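You operate a simulated robot arm through the tools that you are given. There is no shell and no other tool. Be economical: measure what you need, move in short steps, check, and stop when the job is done.

Carry out the task below with a simulated two-armed robot. There is one attempt and no reset: what you move stays moved.

TASK
Swap the orange divider in the deep crate for the blue one.
Fine: same slot; the old one into a free gap of the divider rack; lid off to the table, then back on.

It is judged by the outcome, as a careful person would: the job done as asked, and still so three seconds after it is handed in. It fails if anything else is knocked over, pushed out of place, dropped, spilled or broken. A push-on lid holds only when it is set on centred and level and pressed home; a screw cap is set on level and turned clockwise until tight.

THE ROBOT
Two 6-joint arms with three-finger grippers on one trunk, on a base that drives. Base frame: it is fixed to the floor where the robot stands at the start and does not move with it; the origin is under the middle of the robot, x ahead of it, y to its left, z up; the surface under the hand at the start is at about z = 74. Lengths are in cm, angles in degrees, forces in N, time in s.
The left shoulder is at the start at [2.1, 17, 150.5], the right one opposite. With the tool pointing down near the work surface each hand reaches from about 20 to 48 cm from the robot's upright axis, wherever it stands, measured 20 degrees to its own side. Places, roughly: divider rack [50, -30, 80]; middle slot of the deep crate [50, 10, 80]; top of the wooden table [50, 30, 70]. Payload 2.2 kg a hand.
The tool frame of a hand sits at the grasp point between the pads (the TCP): z along the fingers, y along the line on which they close. The tips reach 2.5 cm beyond it. Largest opening 10.4 cm; the body of the gripper starts 7.4 cm behind the TCP.
Orientation is that of the tool frame in the base frame, as [roll, pitch, yaw] about the fixed x, y, z axes, in that order (R = Rz(yaw) Ry(pitch) Rx(roll)). With the fingers straight down and closing along the base's y, the tool's x points along the base's -x, its y along +y and its z along -z.

THE INTERFACE
- The arms move only by the tool drive_tool. It takes "left_increments", "right_increments" or both (then of equal length, played together; a hand with none holds still); each is a list that holds one entry, the list of rows, each a list of 6 numbers: the shift along the base's x, y, z in units of 25 mm (1.0 is 25 mm), then the turn, a rotation vector about the base's x, y, z in units of 6 degrees (1.0 is 6 degrees). In form: [[[tx, ty, tz, wx, wy, wz], ...]]. A call has 1 to 12 rows; each row shifts and turns the commanded pose from where the row before left it. "left_jaw" and "right_jaw" are, for a hand that has rows, the closure, from 0 (fully open) to 1 (shut), set as the call begins (left out, the last holds). A call with a number of a shift or a turn outside -1 to 1 is refused whole. Each row takes 0.2 s and may step no farther than 5 cm and 8.6 degrees from the row before; otherwise, or with a gripper value out of range, the whole call is refused. Where a pose cannot be reached the arm comes as near as it can. A force on the tool above 40 N (or 10 N above the force at the start of the call, whichever is more), or a blocked arm, ends the call early, and 0.2 s more pass. The fingers move at their own pace and stop on an object; they squeeze with about 22 N. The grip force told is the motor's: it shows also when the fingers shut on nothing. Time passes only in rows, and 0.2 s behind the last, so rows that do not move let the fingers close. It gives the time, the measured TCP pose, the force on the tool (base axes), the opening and the grip force at its end, in the units of the frame above (readings bear some noise), with the torque about the TCP (base axes, N m) and any sound that the robot's microphone picked up, and new pictures: "show" is both (left out), scene, wrist or none (wrist: the cameras of the hands that moved).
- Cameras (640 x 400 px; columns grow to the right, rows downward): "scene" is now at [15.61, 0.31, 139.08]; the picture's right is [0.05, -1.00, -0.00], its down [-0.64, -0.03, -0.77] and it looks along [0.77, 0.04, -0.64] (base axes); focal length 214 px, centre (320, 200). "left" rides on the left gripper at [8.2, -0.3, -10.4] in its tool frame; the picture's right is [0.04, 1.00, 0.00], its down [-0.75, 0.03, -0.66] and it looks along [-0.66, 0.03, 0.75] (tool axes); focal length 256 px, centre (320, 200). "right" rides on the right gripper at [8.2, 0.3, -10.4] in its tool frame; the picture's right is [-0.04, 1.00, 0.00], its down [-0.75, -0.03, -0.66] and it looks along [-0.66, -0.03, 0.75] (tool axes); focal length 256 px, centre (320, 200). There is no depth. A picture from a camera that has moved, and an enlarged one, comes with that camera's place and axes in the base frame and with its lens.
- move_column(by): slides the trunk up (or, below 0, down) by that many cm; the arms and the scene camera ride with it, the base frame stays. It gives what a move gives, with no picture.
- steer(legs): drives the robot by 1 to 6 legs, each [ahead, left, turn to the left] in cm, cm and degrees, along the robot's own axes; the way and the turn of a leg run together, so that a leg with both is an arc; at most 150 cm and 180 degrees a leg. The arms and the cameras ride along, it lands a little off, and it stops where it bumps. It gives what a move gives, and a new picture of the scene camera.
- turn_head(pan, tilt): turns the head with the scene camera to pan (to the left, within 60 degrees either way) and tilt (down, from -29 to 69), counted from straight ahead of the robot. It gives what a move gives, and a new picture of the scene camera.
- enlarge(camera, box): a new picture of the part [left, top, right, bottom] of that camera's present view, enlarged. No time passes.
- sign_off(): hands the job in; it is judged then, once.

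Go step by step. Nothing tells you exact positions but the pictures and the camera data: compare them with the known pose of the tool, close in by small moves and look again before you grip or let go. The budget is 120 turns and 260 pictures, counting those below and the enlarged ones. Unless the task says otherwise, let go and move clear before handing in, and close with one line.

The tools are called after "Request:" as name(argument=value, ...) on one line, values as JSON. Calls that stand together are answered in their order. drive_tool: Moves the arms, as the interface text tells. Its arguments: {"type":"object","properties":{"left_increments":{"type":"array","items":{"type":"array","items":{"type":"array","items":{"type":"number"}}}},"left_jaw":{"type":"number"},"right_increments":{"type":"array","items":{"type":"array","items":{"type":"array","items":{"type":"number"}}}},"right_jaw":{"type":"number"},"show":{"type":"string","enum":["both","scene","wrist","none"]}},"required":[]} The other tools are called the same way: move_column (by) slides the trunk up or down; steer (legs) drives the base; turn_head (pan, tilt) turns the head that bears the scene camera; enlarge (camera, box) takes an enlarged picture of a part of a camera's view; sign_off () hands the job in.

At the start:

```text
time_s: 0.0
left_tool_pos: [61.31, 14.3, 123.09]
left_orientation: [-180.0, 0.1, -180.0]
left_ft_force: [-0.1, 0.2, 0.1]
left_torque: [-0.02, 0.0, 0.0]
left_grip_width: 10.39
left_grip_force: 0.0
right_tool_pos: [53.55, -32.99, 99.88]
right_orientation: [-180.0, 0.0, -179.9]
right_ft_force: [-0.6, -0.1, 0.1]
right_torque: [0.0, -0.01, 0.01]
right_grip_width: 10.41
right_grip_force: 0.2
trunk travel left (down, up): [-69.7, 4.5]
robot x, y, heading: [0.43, 0.12, -0.1]
head pan, tilt: [3.0, 39.9]
```

scene: 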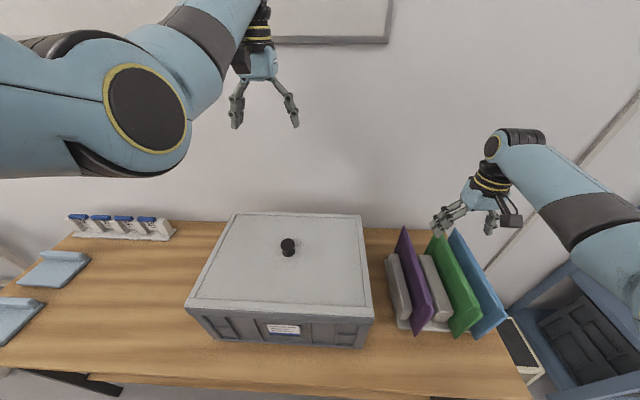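
right: 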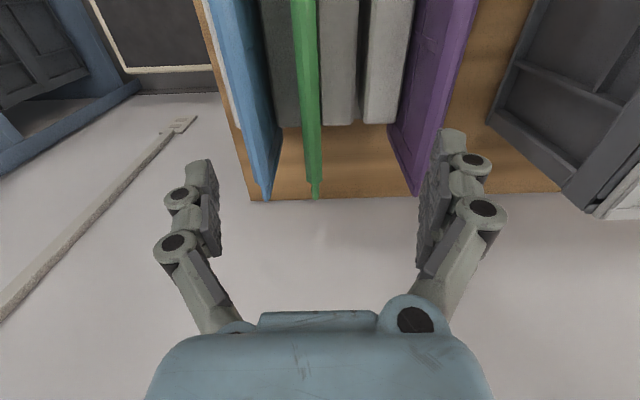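
left: 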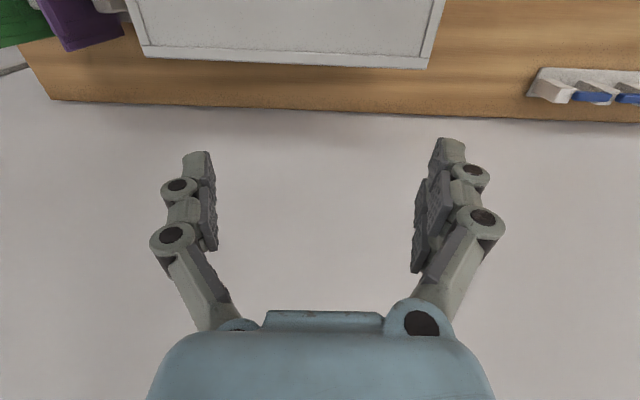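

I see the lidded crate in the middle and the rack with purple, green and blue dividers on the right. I'll take closer looks before moving.

Request:
enlarge(camera="scene", box=[360, 210, 540, 350])

Request:
enlarge(camera="scene", box=[170, 200, 390, 360])

Request:
enlarge(camera="right", box=[180, 0, 560, 240])

Request:
turn_head(pan=30, tilt=50)

```text
2.86 times, centred on (450, 280) of scene
camera zoom: at [15.61, 0.31, 139.08], right [0.05, -1.0, 0.0], down [-0.64, -0.03, -0.77], along [0.77, 0.04, -0.64], focal length 613 px, centre (-51, -29)
```

zoom: 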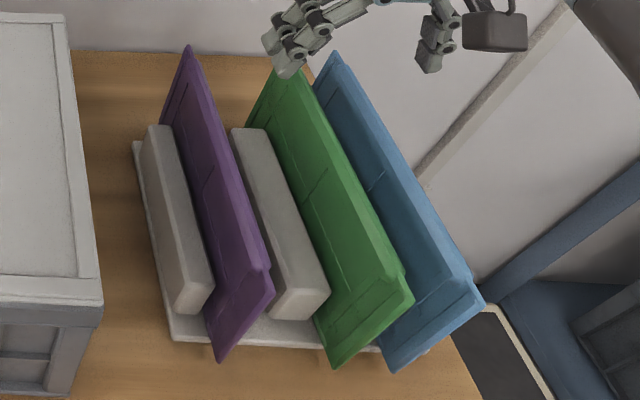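

```text
2.50 times, centred on (280, 280) of scene
camera zoom: at [15.61, 0.31, 139.08], right [0.05, -1.0, 0.0], down [-0.64, -0.03, -0.77], along [0.77, 0.04, -0.64], focal length 536 px, centre (420, 0)
```

zoom: 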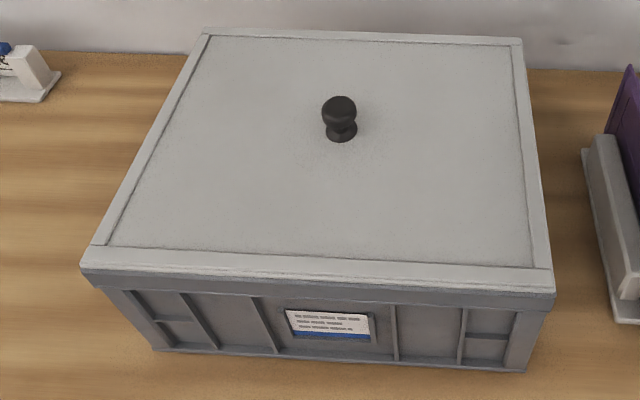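

```text
1.67 times, centred on (370, 120) of right
camera zoom: at [45.49, -32.67, 110.36], right [0.04, 1.0, 0.0], down [0.75, -0.03, 0.66], along [0.66, -0.03, -0.75], focal length 427 px, centre (237, 333)
```

zoom: 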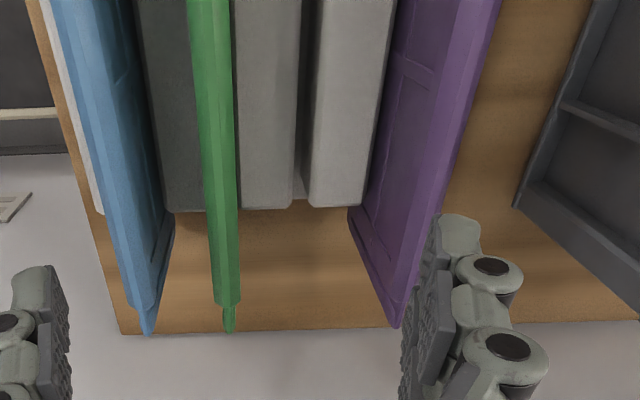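

```text
time_s: 0.9
left_tool_pos: [61.33, 14.39, 123.19]
left_orientation: [-180.0, -0.1, 180.0]
left_ft_force: [0.4, 0.6, -0.2]
left_torque: [-0.02, -0.01, 0.02]
left_grip_width: 10.39
left_grip_force: 0.0
right_tool_pos: [53.64, -32.87, 99.93]
right_orientation: [180.0, 0.0, -180.0]
right_ft_force: [0.1, 0.1, -0.5]
right_torque: [0.01, 0.0, -0.01]
right_grip_width: 10.41
right_grip_force: 0.0
trunk travel left (down, up): [-69.7, 4.5]
robot x, y, heading: [-0.25, -0.03, -0.1]
head pan, tilt: [30.0, 50.0]
camera scene: at [13.79, 3.71, 137.65], right [0.5, -0.87, 0.0], down [-0.66, -0.38, -0.64], along [0.56, 0.32, -0.77], focal length 214 px, centre (320, 200)
```

scene: 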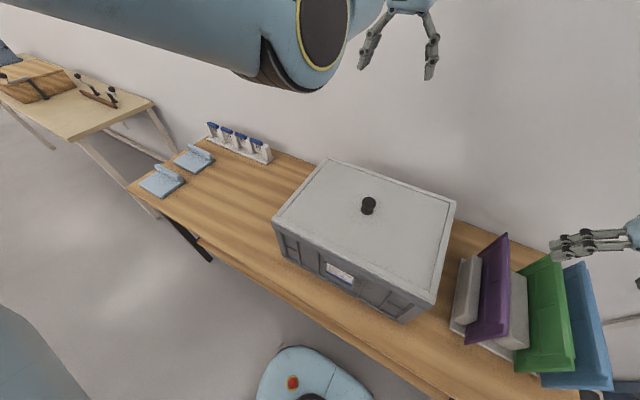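

The lid is roughly x 36–68, y −11–32, top z≈88, with its knob near (53, 11). It is too far to reach from here, so I'll draw both hands back and then drive forward a little.

Request:
drive_tool(left_increments=[[[-1, -0.165, -0.5, 0, 0, 0], [-1, -0.165, -0.5, 0, 0, 0], [-1, -0.165, -0.5, 0, 0, 0], [-1, -0.165, -0.5, 0, 0, 0], [-1, -0.165, -0.5, 0, 0, 0], [-1, -0.165, -0.5, 0, 0, 0], [-1, -0.165, -0.5, 0, 0, 0], [-1, -0.165, -0.5, 0, 0, 0]]], right_increments=[[[-0.7, 0, 0.7, 0, 0, 0], [-0.7, 0, 0.7, 0, 0, 0], [-0.7, 0, 0.7, 0, 0, 0], [-0.7, 0, 0.7, 0, 0, 0], [-0.7, 0, 0.7, 0, 0, 0], [-0.7, 0, 0.7, 0, 0, 0], [-0.7, 0, 0.7, 0, 0, 0], [-0.7, 0, 0.7, 0, 0, 0]]], show="wrist")

Request:
turn_head(pan=-20, tilt=50)

```text
time_s: 2.5
left_tool_pos: [49.07, 20.32, 112.17]
left_orientation: [170.9, 2.9, -176.1]
left_ft_force: [0.3, -0.1, 0.6]
left_torque: [-0.03, 0.01, 0.0]
left_grip_width: 10.43
left_grip_force: 0.1
left hand out of reach, approached as far as the arm can: row 1, 2, 3, 4, 5, 8
right_tool_pos: [41.82, -34.14, 109.49]
right_orientation: [180.0, 0.2, -180.0]
right_ft_force: [-0.6, -0.5, -0.4]
right_torque: [0.02, -0.01, -0.01]
right_grip_width: 10.41
right_grip_force: 0.0
right hand out of reach, approached as far as the arm can: row 6, 7, 8
trunk travel left (down, up): [-69.7, 4.5]
robot x, y, heading: [-0.42, 0.3, -0.1]
head pan, tilt: [30.0, 50.0]
stopped in row 8 (left hand): the arm was blocked; the commanded pose is now the measured one
camera right: at [33.7, -33.93, 119.79], right [0.04, 1.0, 0.0], down [0.75, -0.03, 0.66], along [0.66, -0.03, -0.75], focal length 256 px, centre (320, 200)
camera left: at [40.58, 17.85, 121.97], right [-0.11, 0.98, 0.16], down [0.72, -0.03, 0.69], along [0.68, 0.19, -0.71], focal length 256 px, centre (320, 200)
```

right: 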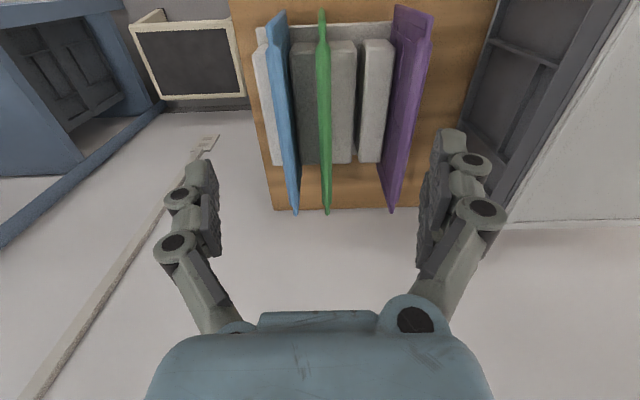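
left: 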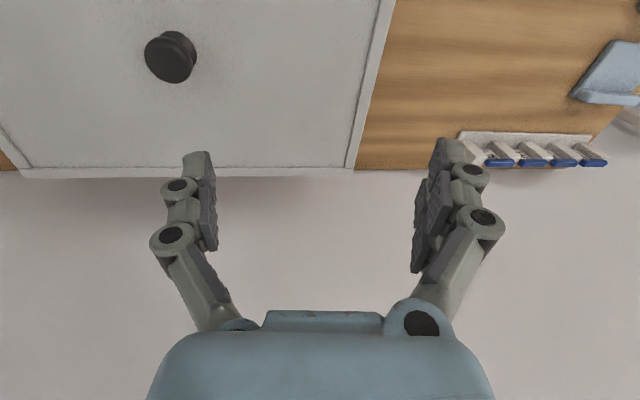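

```text
time_s: 3.7
left_tool_pos: [49.18, 20.16, 112.27]
left_orientation: [170.9, 2.8, -176.2]
left_ft_force: [-0.8, -0.3, 0.5]
left_torque: [0.01, -0.05, -0.01]
left_grip_width: 10.41
left_grip_force: 0.1
right_tool_pos: [41.82, -34.17, 109.3]
right_orientation: [179.9, 0.2, -179.9]
right_ft_force: [1.1, 0.3, 0.0]
right_torque: [0.04, 0.01, 0.02]
right_grip_width: 10.38
right_grip_force: 0.0
trunk travel left (down, up): [-69.7, 4.5]
robot x, y, heading: [0.45, -0.03, -0.1]
head pan, tilt: [-20.0, 50.0]
camera scene: at [14.35, -2.76, 137.65], right [-0.34, -0.94, 0.0], down [-0.72, 0.26, -0.64], along [0.6, -0.22, -0.77], focal length 214 px, centre (320, 200)
```

scene: 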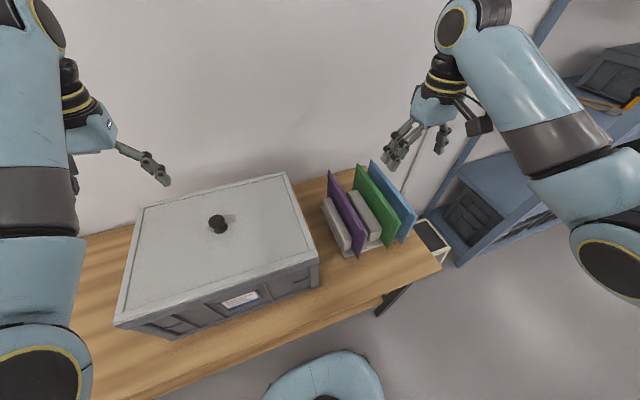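

The knob triangulates to about (49, 10, 95.5). I'll drive 8 cm forward, then level the left hand over it.

Request:
steer(legs=[[8, 0, 0]])

```text
time_s: 4.8
left_tool_pos: [52.68, 20.26, 112.36]
left_orientation: [170.9, 2.9, -176.1]
left_ft_force: [-1.8, -0.5, -0.5]
left_torque: [0.01, -0.08, 0.02]
left_grip_width: 10.41
left_grip_force: 0.0
right_tool_pos: [45.64, -34.08, 109.52]
right_orientation: [180.0, 0.4, -179.9]
right_ft_force: [-1.1, -0.4, 0.2]
right_torque: [-0.02, -0.09, 0.01]
right_grip_width: 10.4
right_grip_force: 0.1
trunk travel left (down, up): [-69.7, 4.5]
robot x, y, heading: [3.73, -0.28, -0.1]
head pan, tilt: [-20.0, 50.0]
stopped in leg 1: the robot was blocked; the commanded pose is now the measured one
camera scene: at [17.91, -2.78, 137.69], right [-0.34, -0.94, 0.0], down [-0.72, 0.26, -0.64], along [0.61, -0.22, -0.76], focal length 214 px, centre (320, 200)
```

scene: 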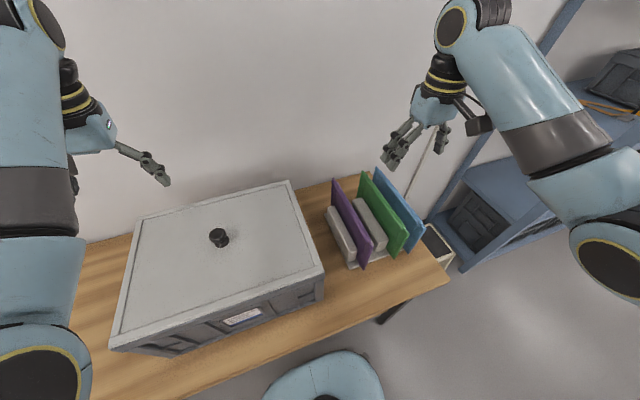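

The base stopped against the table at x≈3.7, which is close enough. Next I level the left hand and move it above the knob.

Request:
steer(legs=[[-0.7, 0, 0]])

Request:
drive_tool(left_increments=[[[0, 0, -1, 0, 0, 0], [0, 0, -1, 0, 0, 0], [-0.15, -0.7, -0.3, -0.26, 0.06, -0.11], [-0.15, -0.7, -0.3, -0.26, 0.06, -0.11], [-0.15, -0.7, -0.3, -0.26, 0.06, -0.11], [-0.15, -0.7, -0.3, -0.26, 0.06, -0.11], [-0.15, -0.7, -0.3, -0.26, 0.06, -0.11], [-0.15, -0.6, 0, -0.25, 0.07, -0.1]]])

```text
time_s: 5.6
left_tool_pos: [52.54, 20.43, 112.17]
left_orientation: [171.0, 2.7, -176.0]
left_ft_force: [0.3, 0.0, 0.2]
left_torque: [0.03, 0.01, -0.04]
left_grip_width: 10.38
left_grip_force: 0.1
right_tool_pos: [45.33, -34.08, 109.4]
right_orientation: [-180.0, 0.2, -179.9]
right_ft_force: [0.9, 0.3, -0.7]
right_torque: [0.0, 0.03, 0.02]
right_grip_width: 10.4
right_grip_force: 0.0
trunk travel left (down, up): [-69.7, 4.5]
robot x, y, heading: [3.12, -0.14, 0.1]
head pan, tilt: [-20.0, 50.0]
camera scene: at [17.74, -2.73, 137.63], right [-0.34, -0.94, 0.0], down [-0.72, 0.26, -0.64], along [0.6, -0.22, -0.77], focal length 214 px, centre (320, 200)
```

scene: 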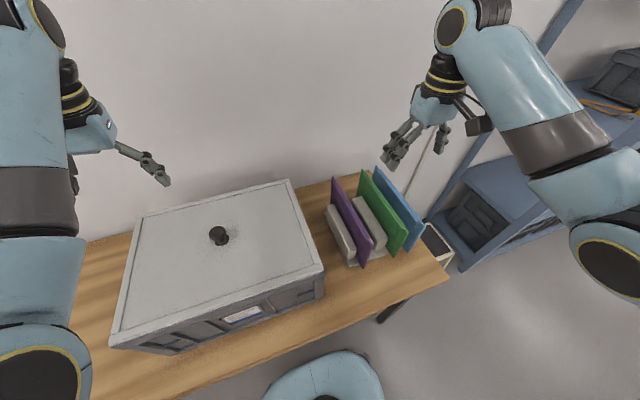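

```text
time_s: 7.3
left_tool_pos: [52.87, 19.86, 104.08]
left_orientation: [171.3, 3.3, -176.8]
left_ft_force: [0.1, -0.1, 0.6]
left_torque: [0.06, 0.01, -0.05]
left_grip_width: 10.37
left_grip_force: 0.1
right_tool_pos: [45.28, -34.14, 109.45]
right_orientation: [179.9, 0.2, -179.9]
right_ft_force: [0.1, -0.2, 0.2]
right_torque: [-0.01, 0.0, 0.01]
right_grip_width: 10.4
right_grip_force: 0.0
trunk travel left (down, up): [-69.7, 4.5]
robot x, y, heading: [3.49, -0.25, -0.2]
head pan, tilt: [-20.0, 50.0]
stopped in row 8 (left hand): the arm was blocked; the commanded pose is now the measured one
camera scene: at [17.58, -2.72, 137.65], right [-0.34, -0.94, 0.0], down [-0.72, 0.26, -0.64], along [0.6, -0.22, -0.77], focal length 214 px, centre (320, 200)
camera left: at [44.21, 17.62, 113.82], right [-0.1, 0.98, 0.15], down [0.72, -0.03, 0.69], along [0.69, 0.18, -0.7], focal length 256 px, centre (320, 200)
```

scene: 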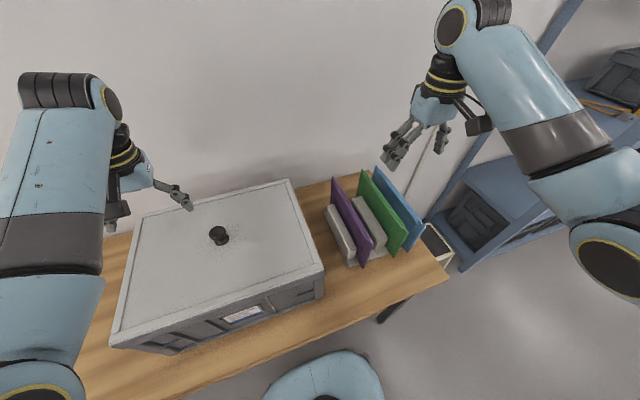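
left: 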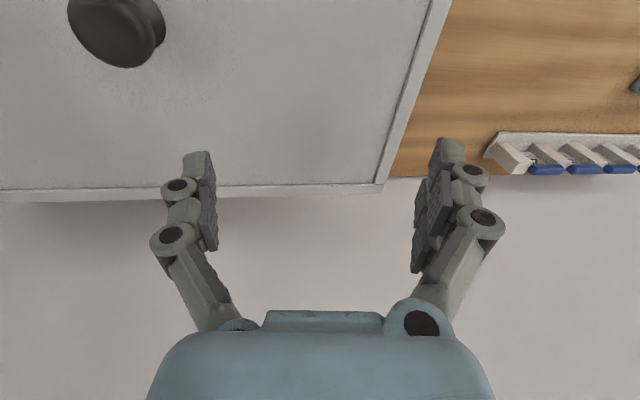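

The left arm seems stuck on a joint limit and is still tilted. I'll extend it forward again first, then correct the tilt and move sideways.

Request:
drive_tool(left_increments=[[[0.8, 0, 0.2, 0, 0, 0], [0.8, 0, 0.2, 0, 0, 0], [0.8, 0, 0.2, 0, 0, 0], [0, -0.4, 0, -0.3, 0.07, -0.12], [0, -0.4, 0, -0.3, 0.07, -0.12], [0, -0.4, 0, -0.3, 0.07, -0.12], [0, -0.4, 0, -0.3, 0.07, -0.12], [0, -0.4, 0, -0.3, 0.07, -0.12]]])

```text
time_s: 9.1
left_tool_pos: [58.88, 14.69, 105.65]
left_orientation: [-179.5, 0.7, 179.9]
left_ft_force: [0.0, -0.3, -0.3]
left_torque: [-0.01, -0.01, -0.03]
left_grip_width: 10.38
left_grip_force: 0.1
right_tool_pos: [45.36, -34.08, 109.36]
right_orientation: [179.9, 0.2, -180.0]
right_ft_force: [-0.5, -0.4, 0.8]
right_torque: [0.02, 0.0, 0.03]
right_grip_width: 10.42
right_grip_force: 0.1
trunk travel left (down, up): [-69.7, 4.5]
robot x, y, heading: [3.05, -0.04, 0.2]
head pan, tilt: [-20.0, 50.0]
camera scene: at [17.61, -2.75, 137.64], right [-0.34, -0.94, 0.0], down [-0.72, 0.26, -0.64], along [0.6, -0.22, -0.77], focal length 214 px, centre (320, 200)
camera left: at [50.51, 14.54, 115.86], right [-0.04, 1.0, -0.01], down [0.74, 0.03, 0.67], along [0.67, 0.02, -0.75], focal length 256 px, centre (320, 200)
```

scene: 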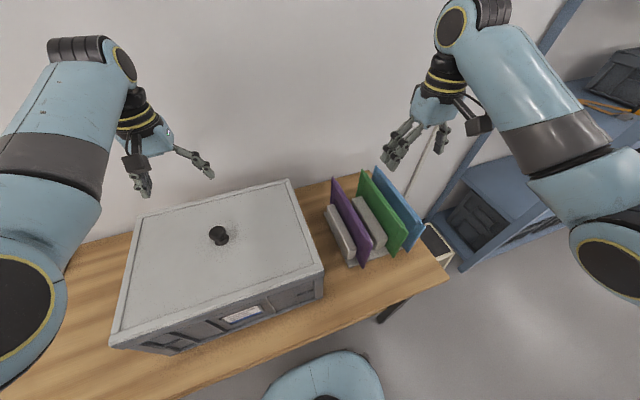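
left: 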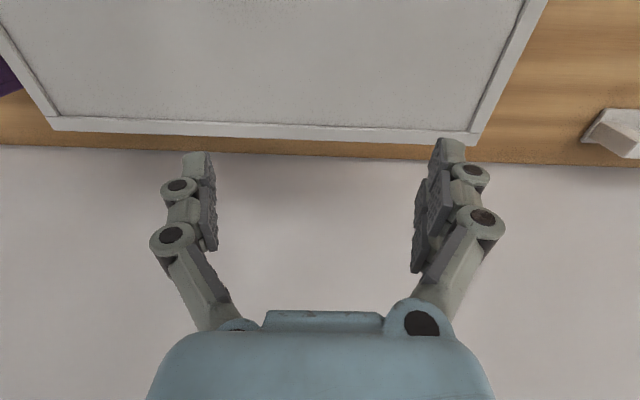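

The hand is level again. Now I move it toward the knob, watching whether the arm can follow.

Request:
drive_tool(left_increments=[[[0, -0.6, -0.4, -0.08, -0.1, 0], [0, -0.6, -0.4, 0, 0, 0], [0, -0.6, -0.4, 0, 0, 0], [-0.6, 0, -0.2, 0, 0, 0], [-0.6, 0, -0.2, 0, 0, 0], [-0.6, 0, 0, 0, 0, 0], [-0.6, 0, 0, 0, 0, 0]]])

```text
time_s: 10.9
left_tool_pos: [55.2, 16.63, 102.43]
left_orientation: [175.6, 3.8, -178.0]
left_ft_force: [0.8, 0.9, 0.3]
left_torque: [-0.02, 0.02, -0.01]
left_grip_width: 10.41
left_grip_force: 0.0
right_tool_pos: [45.24, -34.09, 109.38]
right_orientation: [179.9, 0.2, -179.9]
right_ft_force: [0.4, 0.2, 0.3]
right_torque: [-0.02, -0.01, 0.01]
right_grip_width: 10.38
right_grip_force: 0.1
trunk travel left (down, up): [-69.7, 4.5]
robot x, y, heading: [3.47, 0.03, 0.4]
head pan, tilt: [-20.0, 50.0]
stopped in row 7 (left hand): the arm was blocked; the commanded pose is now the measured one
camera scene: at [17.64, -2.75, 137.64], right [-0.34, -0.94, 0.0], down [-0.72, 0.26, -0.64], along [0.6, -0.22, -0.77], focal length 214 px, centre (320, 200)
camera left: at [46.33, 15.28, 112.21], right [-0.08, 0.99, 0.07], down [0.71, 0.0, 0.7], along [0.7, 0.11, -0.71], focal length 256 px, centre (320, 200)
```

scene: 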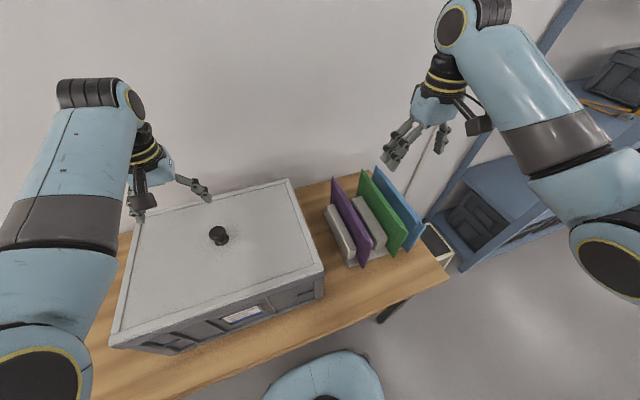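
left: 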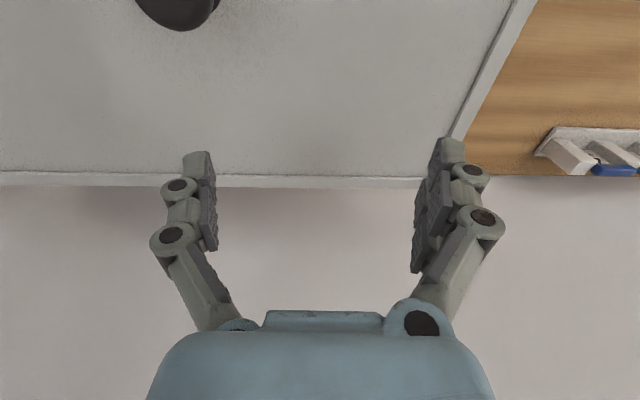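

The arm resists moving inboard of its shoulder. I'll shift the robot to the right so the knob lies in the left hand's good sector.

Request:
drive_tool(left_increments=[[[0.6, 0, 0.2, 0, 0, 0], [0.6, 0, 0.2, 0, 0, 0], [0.2, 0.3, 0, -0.3, 0.25, -0.1], [0, 0.3, 0, -0.3, 0.25, -0.1], [0, 0, 0, -0.2, 0.1, -0.1]]], show="none")

Request:
steer(legs=[[0, -9, 0]])

```text
time_s: 12.1
left_tool_pos: [58.48, 17.86, 103.43]
left_orientation: [-179.3, 0.0, -179.8]
left_ft_force: [-0.2, -0.6, 0.1]
left_torque: [0.01, 0.0, 0.01]
left_grip_width: 10.38
left_grip_force: 0.1
right_tool_pos: [45.3, -34.17, 109.5]
right_orientation: [179.8, 0.2, -179.8]
right_ft_force: [-0.9, 0.3, -0.2]
right_torque: [-0.02, 0.0, 0.0]
right_grip_width: 10.42
right_grip_force: 0.1
trunk travel left (down, up): [-69.7, 4.5]
robot x, y, heading: [3.21, 0.16, -0.1]
head pan, tilt: [-20.0, 50.0]
```

```text
time_s: 13.2
left_tool_pos: [58.63, 8.87, 103.47]
left_orientation: [-179.5, -0.1, -179.8]
left_ft_force: [-0.1, -1.1, 0.6]
left_torque: [0.04, -0.03, -0.01]
left_grip_width: 10.38
left_grip_force: 0.0
right_tool_pos: [45.19, -43.18, 109.41]
right_orientation: [179.9, 0.2, -180.0]
right_ft_force: [-0.9, -1.4, 0.4]
right_torque: [0.05, -0.02, 0.0]
right_grip_width: 10.4
right_grip_force: 0.0
trunk travel left (down, up): [-69.7, 4.5]
robot x, y, heading: [3.21, -8.86, -0.1]
head pan, tilt: [-20.0, 50.0]
camera scene: at [17.61, -11.73, 137.64], right [-0.34, -0.94, 0.0], down [-0.72, 0.26, -0.64], along [0.6, -0.22, -0.77], focal length 214 px, centre (320, 200)
```

scene: 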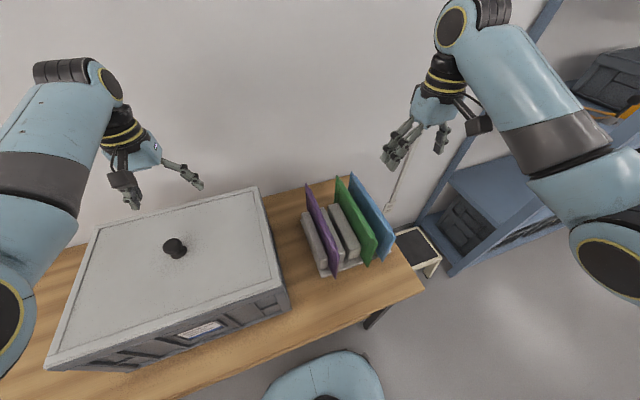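

Request:
drive_tool(left_increments=[[[-0.74, 0.1, -0.04, 0, 0, 0], [-0.74, 0.1, -0.04, 0, 0, 0], [-0.74, 0.1, -0.04, 0, 0, 0], [-0.74, 0.1, -0.04, 0, 0, 0], [-0.74, 0.1, -0.04, 0, 0, 0]]])

```text
time_s: 14.4
left_tool_pos: [49.15, 10.31, 102.94]
left_orientation: [-179.4, -0.1, -179.9]
left_ft_force: [0.1, 0.0, 0.1]
left_torque: [-0.01, 0.01, 0.01]
left_grip_width: 10.41
left_grip_force: 0.1
right_tool_pos: [45.29, -42.97, 109.5]
right_orientation: [-180.0, 0.3, -180.0]
right_ft_force: [-0.7, 1.1, -0.1]
right_torque: [-0.01, 0.0, 0.02]
right_grip_width: 10.4
right_grip_force: 0.1
trunk travel left (down, up): [-69.7, 4.5]
robot x, y, heading: [3.62, -8.45, 0.1]
head pan, tilt: [-20.0, 50.0]
camera scene: at [17.55, -11.59, 137.65], right [-0.34, -0.94, 0.0], down [-0.72, 0.26, -0.64], along [0.6, -0.22, -0.77], focal length 214 px, centre (320, 200)
camera left: at [40.94, 10.07, 113.26], right [-0.04, 1.0, -0.01], down [0.75, 0.04, 0.66], along [0.66, 0.02, -0.75], focal length 256 px, centre (320, 200)
```

scene: 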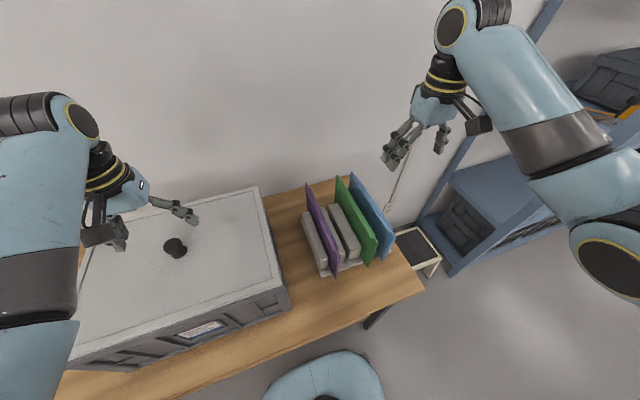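
left: 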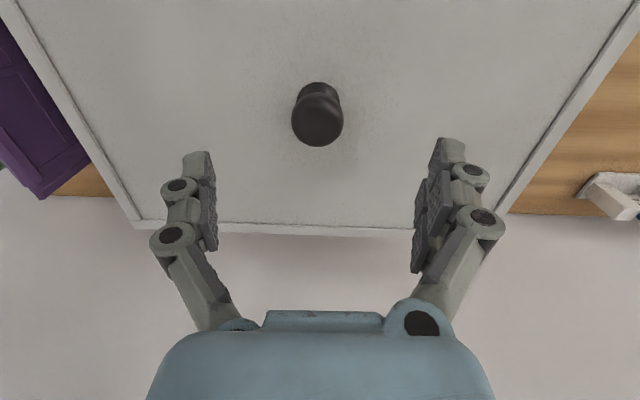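

The knob is centred at about x 48.5, y 10.1. I'm descending onto it.

Request:
drive_tool(left_increments=[[[-0.2, -0.08, -0.7, -0.1, 0, 0], [0, 0, -0.7, 0, 0, 0], [0, 0, -0.7, 0, 0, 0], [0, 0, -0.6, 0, 0, 0]]], left_jaw=0.35)

Request:
enlarge(camera="left", box=[160, 60, 480, 260])

Request:
enlarge(camera="scene", box=[80, 180, 260, 300])

```text
time_s: 15.4
left_tool_pos: [48.95, 10.42, 97.31]
left_orientation: [-179.2, 1.0, -179.6]
left_ft_force: [-16.9, 5.9, 47.3]
left_torque: [0.66, 0.69, 0.26]
left_grip_width: 5.87
left_grip_force: 17.2
right_tool_pos: [44.97, -43.03, 109.68]
right_orientation: [180.0, 0.3, -179.8]
right_ft_force: [1.9, 0.1, 0.8]
right_torque: [-0.01, 0.02, -0.01]
right_grip_width: 10.4
right_grip_force: 0.1
trunk travel left (down, up): [-69.7, 4.5]
robot x, y, heading: [3.01, -8.71, 0.1]
head pan, tilt: [-20.0, 50.0]
stopped in row 4 (left hand): the force on the tool passed its limit at 50 N (the readings are from after the stop); the commanded pose is now the measured one
camera scene: at [17.18, -11.58, 137.75], right [-0.34, -0.94, 0.0], down [-0.72, 0.26, -0.64], along [0.61, -0.22, -0.76], focal length 214 px, centre (320, 200)
camera left: at [40.63, 10.36, 107.64], right [-0.05, 1.0, -0.02], down [0.74, 0.05, 0.67], along [0.67, 0.02, -0.74], focal length 256 px, centre (320, 200)
```

scene: 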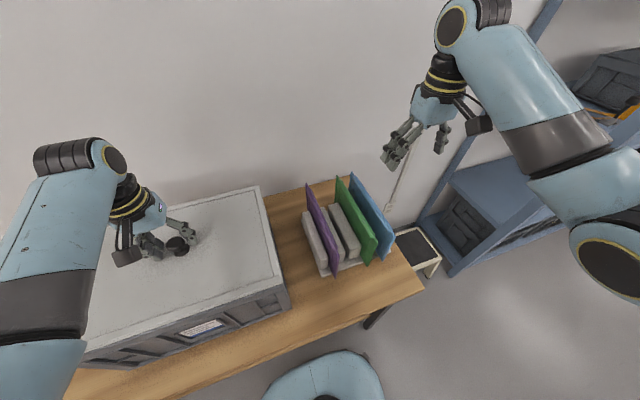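
left: 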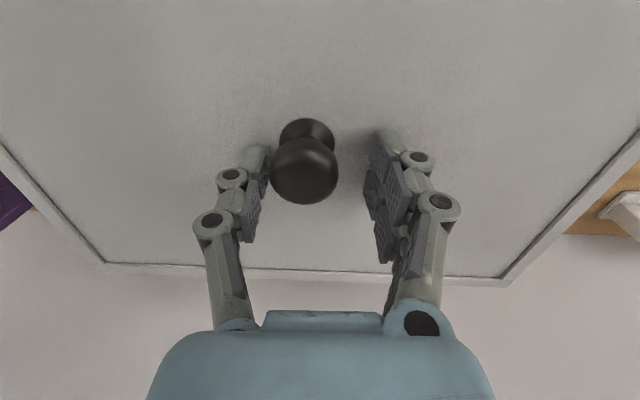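

```text
2.00 times, centred on (320, 160) of left
camera zoom: at [40.63, 10.36, 107.64], right [-0.05, 1.0, -0.02], down [0.74, 0.05, 0.67], along [0.67, 0.02, -0.74], focal length 512 px, centre (320, 280)
```

zoom: 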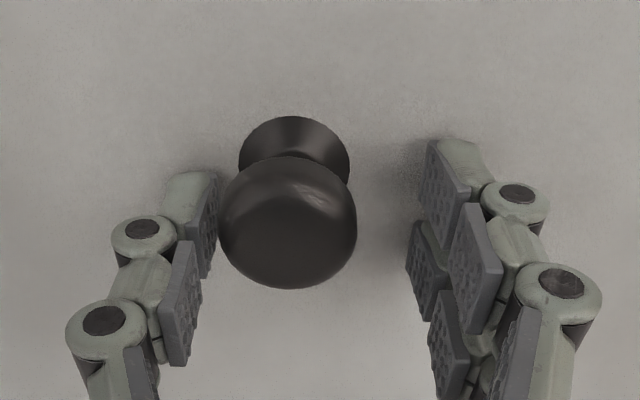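

```text
3.33 times, centred on (170, 240) of scene
camera zoom: at [17.18, -11.58, 137.75], right [-0.34, -0.94, 0.0], down [-0.72, 0.26, -0.64], along [0.61, -0.22, -0.76], focal length 715 px, centre (820, 67)
```

zoom: 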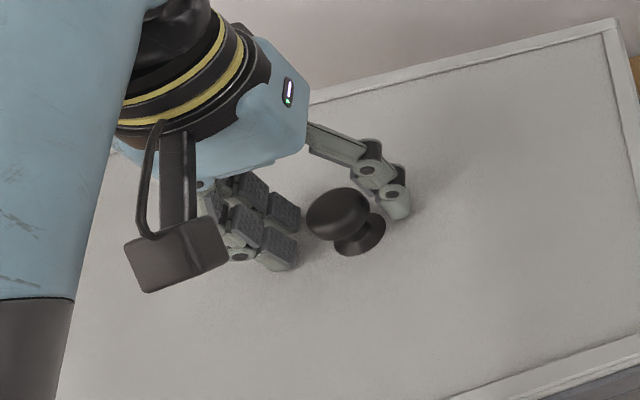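

The fingertips met the lid, so its top is at z≈94.5. I'll ease off, centre on the knob at about (47.6, 9.75) and close.

Request:
drive_tool(left_increments=[[[0, 0, 0.3, 0, 0, 0], [-0.26, -0.13, 0, 0.06, 0.08, 0], [-0.26, -0.13, 0, 0.06, 0.08, 0], [0, 0, 0, 0, 0, 0]]])

Request:
enlarge(camera="left", box=[160, 60, 480, 260])

```text
time_s: 16.4
left_tool_pos: [47.7, 9.67, 97.63]
left_orientation: [-179.6, -0.5, -179.7]
left_ft_force: [0.1, -0.5, -0.2]
left_torque: [0.0, 0.01, -0.01]
left_grip_width: 6.76
left_grip_force: 0.0
right_tool_pos: [45.22, -42.89, 109.48]
right_orientation: [-179.9, 0.3, -179.8]
right_ft_force: [-0.6, 0.1, -0.2]
right_torque: [-0.01, -0.02, -0.01]
right_grip_width: 10.4
right_grip_force: 0.1
trunk travel left (down, up): [-69.7, 4.5]
robot x, y, heading: [3.15, -8.85, -0.1]
head pan, tilt: [-20.0, 50.0]
camera scene: at [17.6, -11.56, 137.65], right [-0.34, -0.94, 0.0], down [-0.72, 0.26, -0.64], along [0.6, -0.22, -0.77], focal length 214 px, centre (320, 200)
camera left: at [39.63, 9.49, 108.05], right [-0.04, 1.0, -0.01], down [0.76, 0.04, 0.65], along [0.65, 0.02, -0.76], focal length 256 px, centre (320, 200)
```

scene: 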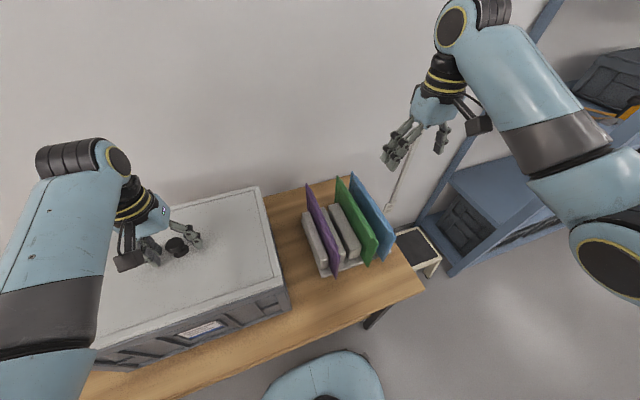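
left: 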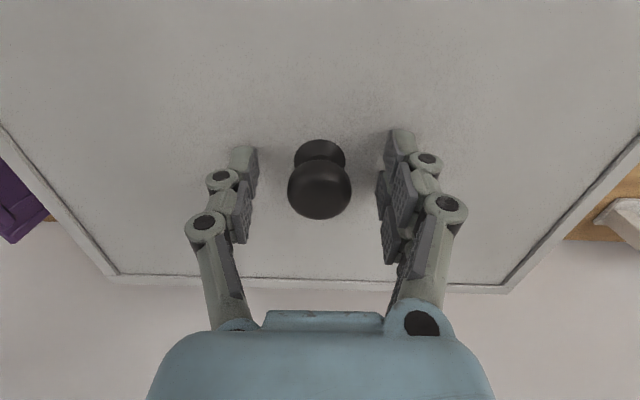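

```text
2.00 times, centred on (320, 160) of left
camera zoom: at [39.63, 9.49, 108.05], right [-0.04, 1.0, -0.01], down [0.76, 0.04, 0.65], along [0.65, 0.02, -0.76], focal length 512 px, centre (320, 280)
```

zoom: 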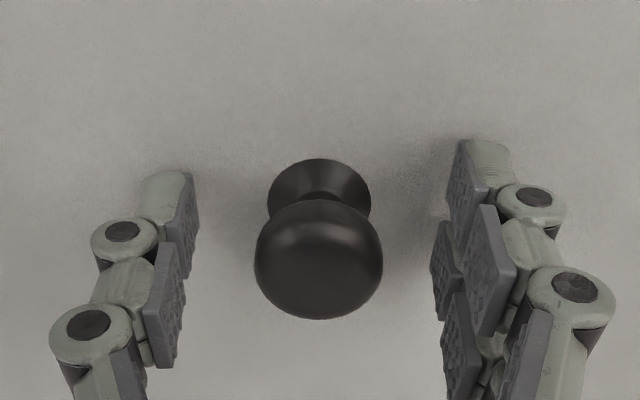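

The knob is centred between the pads, so I'm closing.

Request:
drive_tool(left_increments=[[[0, 0, 0, 0, 0, 0], [0, 0, 0, 0, 0, 0], [0, 0, 0, 0, 0, 0], [0, 0, 0, 0, 0, 0]]], left_jaw=1, show="wrist")

Request:
drive_tool(left_increments=[[[0, 0, 0.3, 0, 0, 0], [0, 0, 0.3, 0, 0, 0], [0, 0, 0.2, 0, 0, 0]]])

```text
time_s: 17.4
left_tool_pos: [47.77, 9.68, 97.68]
left_orientation: [-179.7, -0.4, -179.7]
left_ft_force: [-0.9, -0.2, 0.2]
left_torque: [-0.04, 0.04, -0.04]
left_grip_width: 2.98
left_grip_force: 22.0
right_tool_pos: [45.3, -42.97, 109.34]
right_orientation: [179.8, 0.3, -179.8]
right_ft_force: [-0.3, -0.7, -0.9]
right_torque: [-0.02, 0.03, 0.01]
right_grip_width: 10.41
right_grip_force: 0.0
trunk travel left (down, up): [-69.7, 4.5]
robot x, y, heading: [3.51, -9.11, 0.2]
head pan, tilt: [-20.0, 50.0]
camera left: at [39.65, 9.48, 108.05], right [-0.04, 1.0, -0.01], down [0.76, 0.04, 0.65], along [0.65, 0.02, -0.76], focal length 256 px, centre (320, 200)
```

left: 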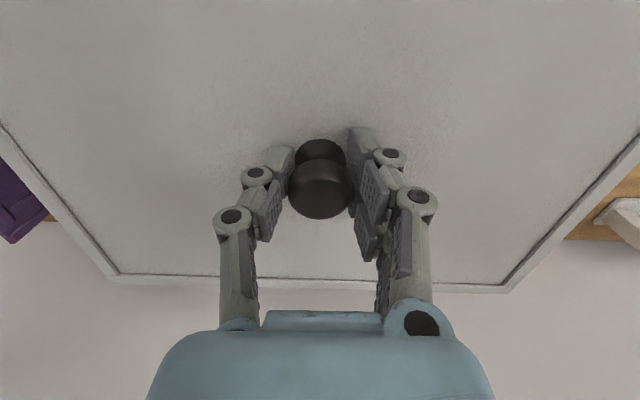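

```text
time_s: 18.2
left_tool_pos: [47.79, 9.71, 99.57]
left_orientation: [-179.6, -0.6, -179.7]
left_ft_force: [0.3, -0.1, -2.4]
left_torque: [-0.01, 0.01, 0.01]
left_grip_width: 3.0
left_grip_force: 22.0
right_tool_pos: [45.41, -42.86, 109.34]
right_orientation: [-180.0, 0.1, -179.8]
right_ft_force: [0.5, -0.5, -0.2]
right_torque: [0.0, -0.01, -0.03]
right_grip_width: 10.41
right_grip_force: 0.1
trunk travel left (down, up): [-69.7, 4.5]
robot x, y, heading: [3.31, -8.77, 0.1]
head pan, tilt: [-20.0, 50.0]
camera scene: at [17.63, -11.57, 137.64], right [-0.34, -0.94, 0.0], down [-0.72, 0.26, -0.64], along [0.6, -0.22, -0.77], focal length 214 px, centre (320, 200)
camera left: at [39.68, 9.45, 109.99], right [-0.05, 1.0, -0.01], down [0.76, 0.04, 0.65], along [0.65, 0.03, -0.76], focal length 256 px, centre (320, 200)
```

scene: 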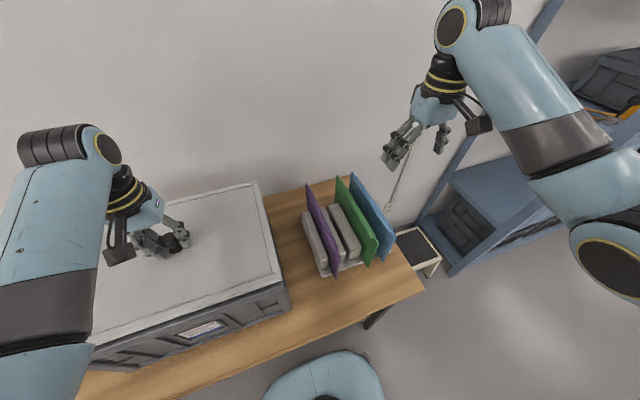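
left: 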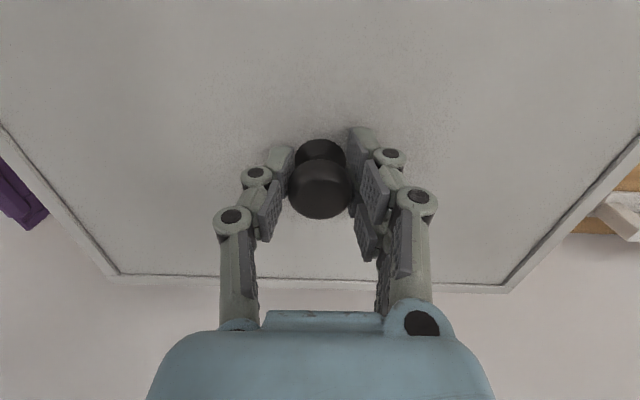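

The lid came away cleanly at about 2.4 N. I'll raise it and drive left to the open stretch of table.

Request:
drive_tool(left_increments=[[[0, 0, 0.6, 0, 0, 0], [0, 0, 0.6, 0, 0, 0], [0, 0, 0.6, 0, 0, 0], [0, 0, 0.6, 0, 0, 0]]], show="wrist")

Request:
turn_head(pan=25, tilt=55)

```text
time_s: 19.2
left_tool_pos: [47.78, 9.65, 105.59]
left_orientation: [-179.6, -0.5, -179.8]
left_ft_force: [-0.5, -0.7, -3.2]
left_torque: [0.03, 0.03, 0.0]
left_grip_width: 3.02
left_grip_force: 22.3
right_tool_pos: [45.18, -42.96, 109.41]
right_orientation: [180.0, 0.3, -179.8]
right_ft_force: [-0.3, -1.0, -0.3]
right_torque: [-0.05, -0.01, -0.02]
right_grip_width: 10.41
right_grip_force: 0.1
trunk travel left (down, up): [-69.7, 4.5]
robot x, y, heading: [3.01, -8.99, 0.4]
head pan, tilt: [-20.0, 50.0]
camera left: at [39.67, 9.57, 115.98], right [-0.04, 1.0, -0.01], down [0.76, 0.04, 0.65], along [0.65, 0.03, -0.76], focal length 256 px, centre (320, 200)
```

left: 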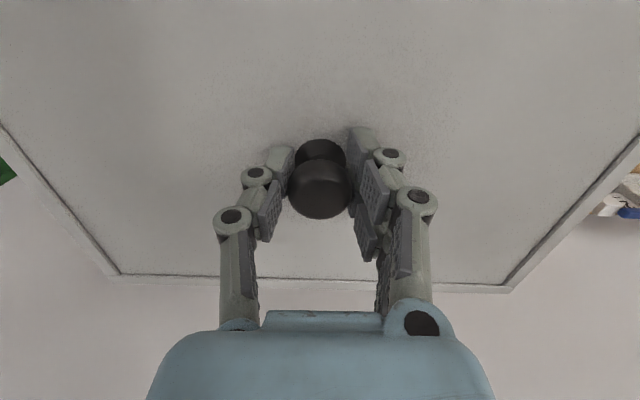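

```text
time_s: 20.4
left_tool_pos: [47.77, 9.75, 105.61]
left_orientation: [-179.6, -0.5, -179.7]
left_ft_force: [1.2, 0.5, -2.5]
left_torque: [0.01, 0.03, 0.01]
left_grip_width: 2.98
left_grip_force: 22.2
right_tool_pos: [45.24, -42.96, 109.4]
right_orientation: [180.0, 0.1, -179.9]
right_ft_force: [0.1, 0.3, 0.6]
right_torque: [-0.01, 0.01, 0.0]
right_grip_width: 10.42
right_grip_force: 0.0
trunk travel left (down, up): [-69.7, 4.5]
robot x, y, heading: [2.96, -8.88, 0.1]
head pan, tilt: [25.0, 55.0]
camera scene: at [16.92, -5.89, 136.99], right [0.42, -0.91, 0.0], down [-0.74, -0.35, -0.57], along [0.52, 0.24, -0.82], focal length 214 px, centre (320, 200)
```

scene: 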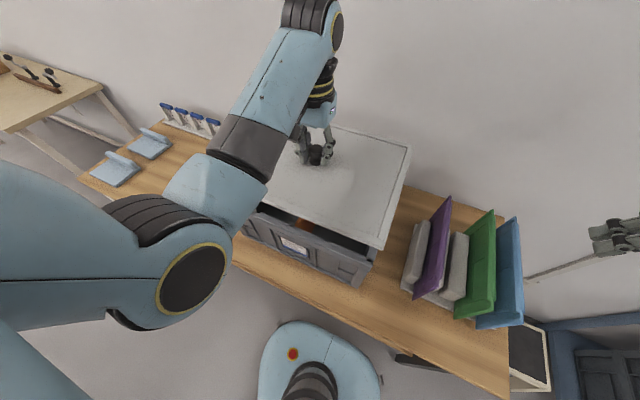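

Request:
steer(legs=[[0, 23, 0], [0, 22.5, 0]])

Request:
turn_head(pan=10, tilt=55)

```text
time_s: 23.4
left_tool_pos: [47.62, 55.31, 105.46]
left_orientation: [-179.5, -0.5, -179.6]
left_ft_force: [-1.4, 0.6, -3.3]
left_torque: [0.02, 0.04, 0.01]
left_grip_width: 2.99
left_grip_force: 22.3
right_tool_pos: [45.29, 2.56, 109.52]
right_orientation: [180.0, 0.2, -179.8]
right_ft_force: [-0.6, 0.3, -0.5]
right_torque: [0.04, 0.03, 0.0]
right_grip_width: 10.4
right_grip_force: 0.1
trunk travel left (down, up): [-69.7, 4.5]
robot x, y, heading: [2.93, 36.36, 0.1]
head pan, tilt: [25.0, 55.0]
camera scene: at [16.84, 39.6, 136.99], right [0.42, -0.91, 0.0], down [-0.74, -0.35, -0.57], along [0.52, 0.24, -0.82], focal length 214 px, centre (320, 200)
```

scene: 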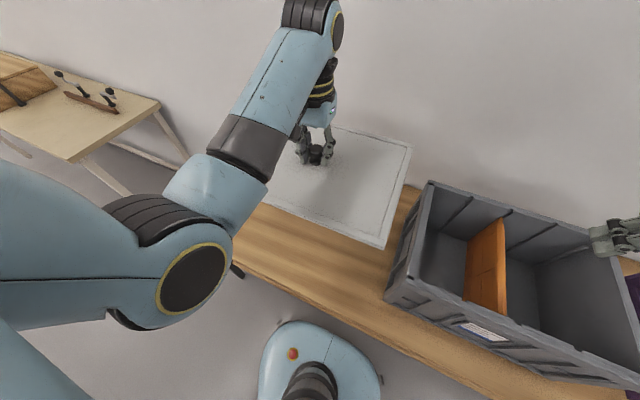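

```text
time_s: 24.1
left_tool_pos: [47.63, 55.06, 105.55]
left_orientation: [-179.7, -0.4, -179.7]
left_ft_force: [-0.3, -0.4, -3.4]
left_torque: [-0.01, -0.01, 0.01]
left_grip_width: 2.98
left_grip_force: 22.4
right_tool_pos: [45.24, 2.43, 109.53]
right_orientation: [-180.0, 0.2, -179.8]
right_ft_force: [0.3, 0.4, -0.6]
right_torque: [0.0, -0.04, 0.0]
right_grip_width: 10.41
right_grip_force: 0.1
trunk travel left (down, up): [-69.7, 4.5]
robot x, y, heading: [3.39, 36.63, 0.4]
head pan, tilt: [10.0, 55.0]
camera scene: at [17.41, 37.74, 136.99], right [0.18, -0.98, 0.0], down [-0.81, -0.14, -0.57], along [0.56, 0.1, -0.82], focal length 214 px, centre (320, 200)
```

scene: 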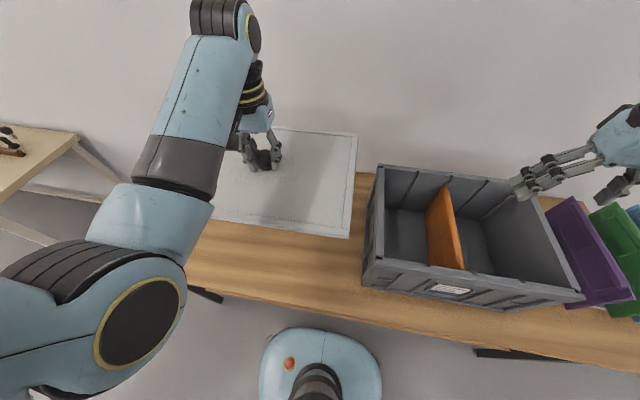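

The crate is open with the orange divider in a slot. I'll check what lies under and beside the lid with the left camera before lowering.

Request:
enlarge(camera="left", box=[0, 0, 640, 400])

Request:
turn_head(pan=58, tilt=45)

```text
1.00 times, centred on (320, 200) of left (not enlarged: the box is as wide or as high as the picture)
camera zoom: at [39.59, 54.99, 115.96], right [-0.05, 1.0, -0.01], down [0.76, 0.04, 0.65], along [0.65, 0.03, -0.76], focal length 256 px, centre (320, 200)
```

zoom: 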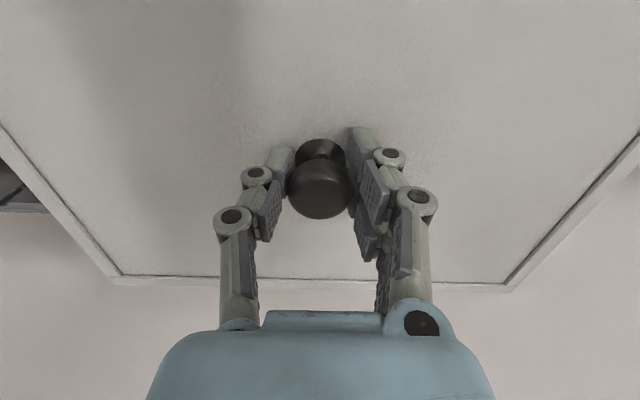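

```text
time_s: 25.3
left_tool_pos: [47.7, 55.2, 105.63]
left_orientation: [-179.6, -0.5, -179.7]
left_ft_force: [-0.3, -0.6, -3.2]
left_torque: [0.01, 0.01, 0.03]
left_grip_width: 2.99
left_grip_force: 21.4
right_tool_pos: [45.29, 2.52, 109.45]
right_orientation: [-180.0, 0.2, -179.8]
right_ft_force: [0.1, 0.5, -0.2]
right_torque: [0.02, 0.01, -0.03]
right_grip_width: 10.38
right_grip_force: 0.1
trunk travel left (down, up): [-69.7, 4.5]
robot x, y, heading: [3.4, 36.8, 0.1]
head pan, tilt: [58.0, 45.0]
camera scene: at [14.61, 43.39, 138.34], right [0.85, -0.53, 0.0], down [-0.37, -0.6, -0.71], along [0.37, 0.6, -0.71], focal length 214 px, centre (320, 200)
```

scene: 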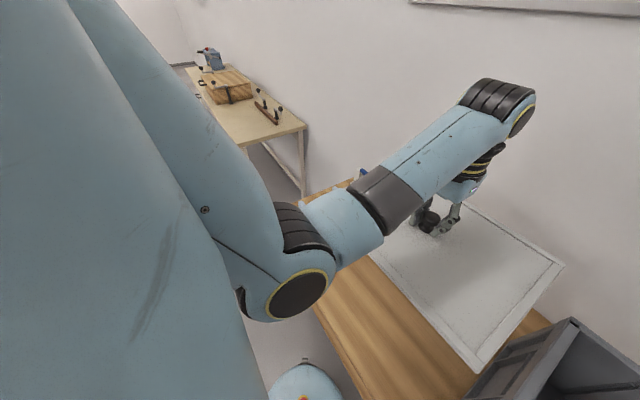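

The lid measures about 28×38 cm. Placed at y≈36–74 it clears the crate (left edge ≈29), the pads (≥80) and the vial rack (x≥67). Lowering.

Request:
drive_tool(left_increments=[[[-0.1, 0, -0.9, 0, 0, 0], [-0.1, 0, -0.9, 0, 0, 0], [-0.1, 0, -0.9, 0, 0, 0], [-0.1, 0, -0.9, 0, 0, 0], [-0.1, 0, -0.9, 0, 0, 0], [0, 0, -0.9, 0, 0, 0], [0, 0, -0.9, 0, 0, 0], [0, 0, -0.9, 0, 0, 0]]])

```text
time_s: 27.1
left_tool_pos: [46.33, 55.3, 87.56]
left_orientation: [-179.6, -0.5, -179.7]
left_ft_force: [-0.3, 0.2, -2.7]
left_torque: [0.01, 0.01, 0.01]
left_grip_width: 2.98
left_grip_force: 21.6
right_tool_pos: [45.34, 2.55, 109.36]
right_orientation: [-180.0, 0.1, -179.8]
right_ft_force: [0.1, 0.8, -0.1]
right_torque: [0.0, 0.04, 0.01]
right_grip_width: 10.42
right_grip_force: 0.1
trunk travel left (down, up): [-69.7, 4.5]
robot x, y, heading: [2.82, 36.7, 0.2]
head pan, tilt: [58.0, 45.0]
camera scene: at [14.64, 43.41, 138.33], right [0.85, -0.53, 0.0], down [-0.37, -0.6, -0.71], along [0.37, 0.6, -0.71], focal length 214 px, centre (320, 200)
camera left: at [38.33, 54.96, 97.92], right [-0.05, 1.0, -0.01], down [0.76, 0.04, 0.65], along [0.65, 0.02, -0.76], focal length 256 px, centre (320, 200)
```

scene: 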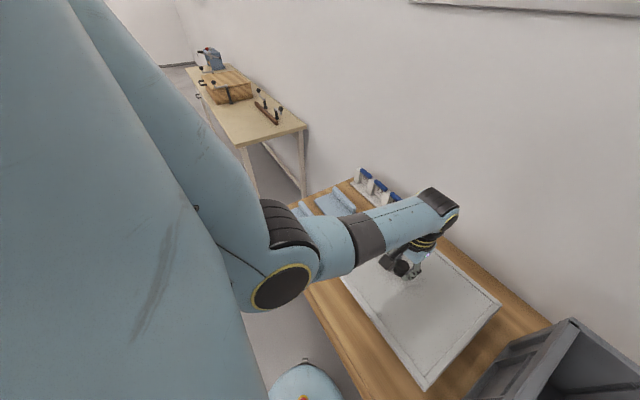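
left: 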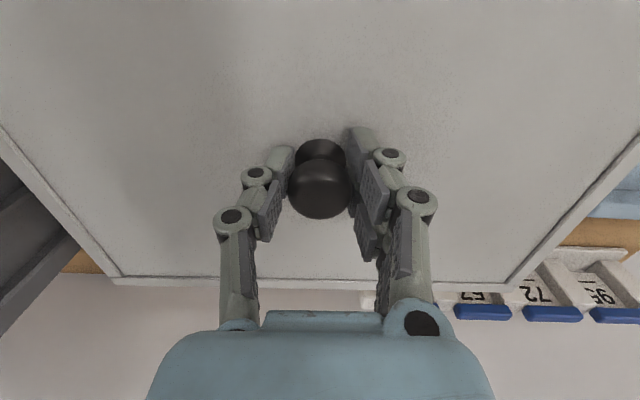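

Everything around is clear, so I continue down gently to contact.

Request:
drive_tool(left_increments=[[[0, 0, -0.5, 0, 0, 0], [0, 0, -0.5, 0, 0, 0], [0, 0, -0.4, 0, 0, 0], [0, 0, -0.3, 0, 0, 0], [0, 0, -0.2, 0, 0, 0], [0, 0, -0.2, 0, 0, 0], [0, 0, -0.2, 0, 0, 0], [0, 0, -0.2, 0, 0, 0]]])

```text
time_s: 28.9
left_tool_pos: [46.4, 55.12, 81.35]
left_orientation: [-179.5, -0.5, -179.7]
left_ft_force: [-0.6, -0.6, -2.1]
left_torque: [0.01, 0.01, 0.0]
left_grip_width: 2.99
left_grip_force: 22.2
right_tool_pos: [45.29, 2.5, 109.43]
right_orientation: [179.9, 0.3, -179.9]
right_ft_force: [-0.4, -0.5, 0.5]
right_torque: [-0.06, -0.01, -0.01]
right_grip_width: 10.4
right_grip_force: 0.0
trunk travel left (down, up): [-69.7, 4.5]
robot x, y, heading: [3.3, 36.32, 0.4]
head pan, tilt: [58.0, 45.0]
camera scene: at [14.63, 43.39, 138.34], right [0.85, -0.53, 0.0], down [-0.37, -0.6, -0.71], along [0.37, 0.6, -0.71], focal length 214 px, centre (320, 200)
camera left: at [38.38, 54.96, 91.68], right [-0.05, 1.0, -0.01], down [0.76, 0.04, 0.65], along [0.65, 0.02, -0.76], focal length 256 px, centre (320, 200)
```

scene: 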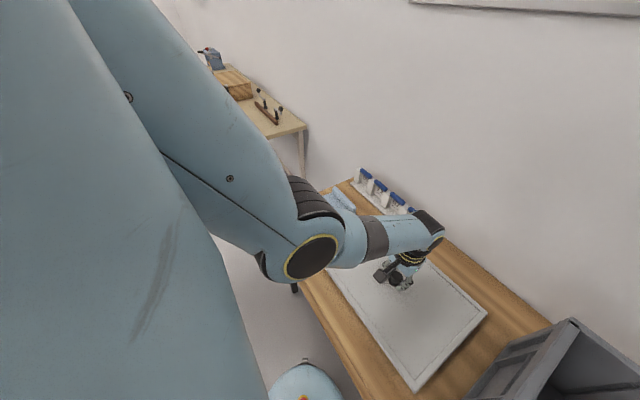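
left: 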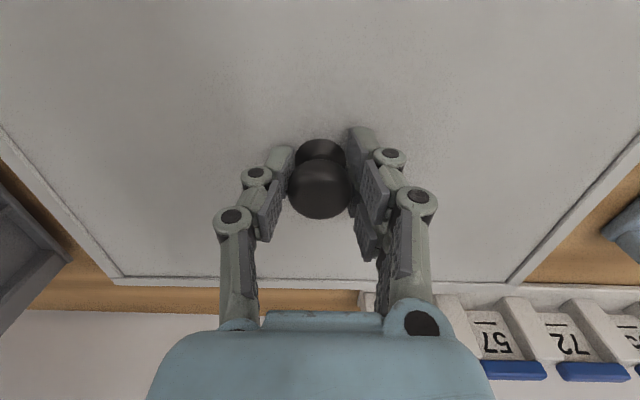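

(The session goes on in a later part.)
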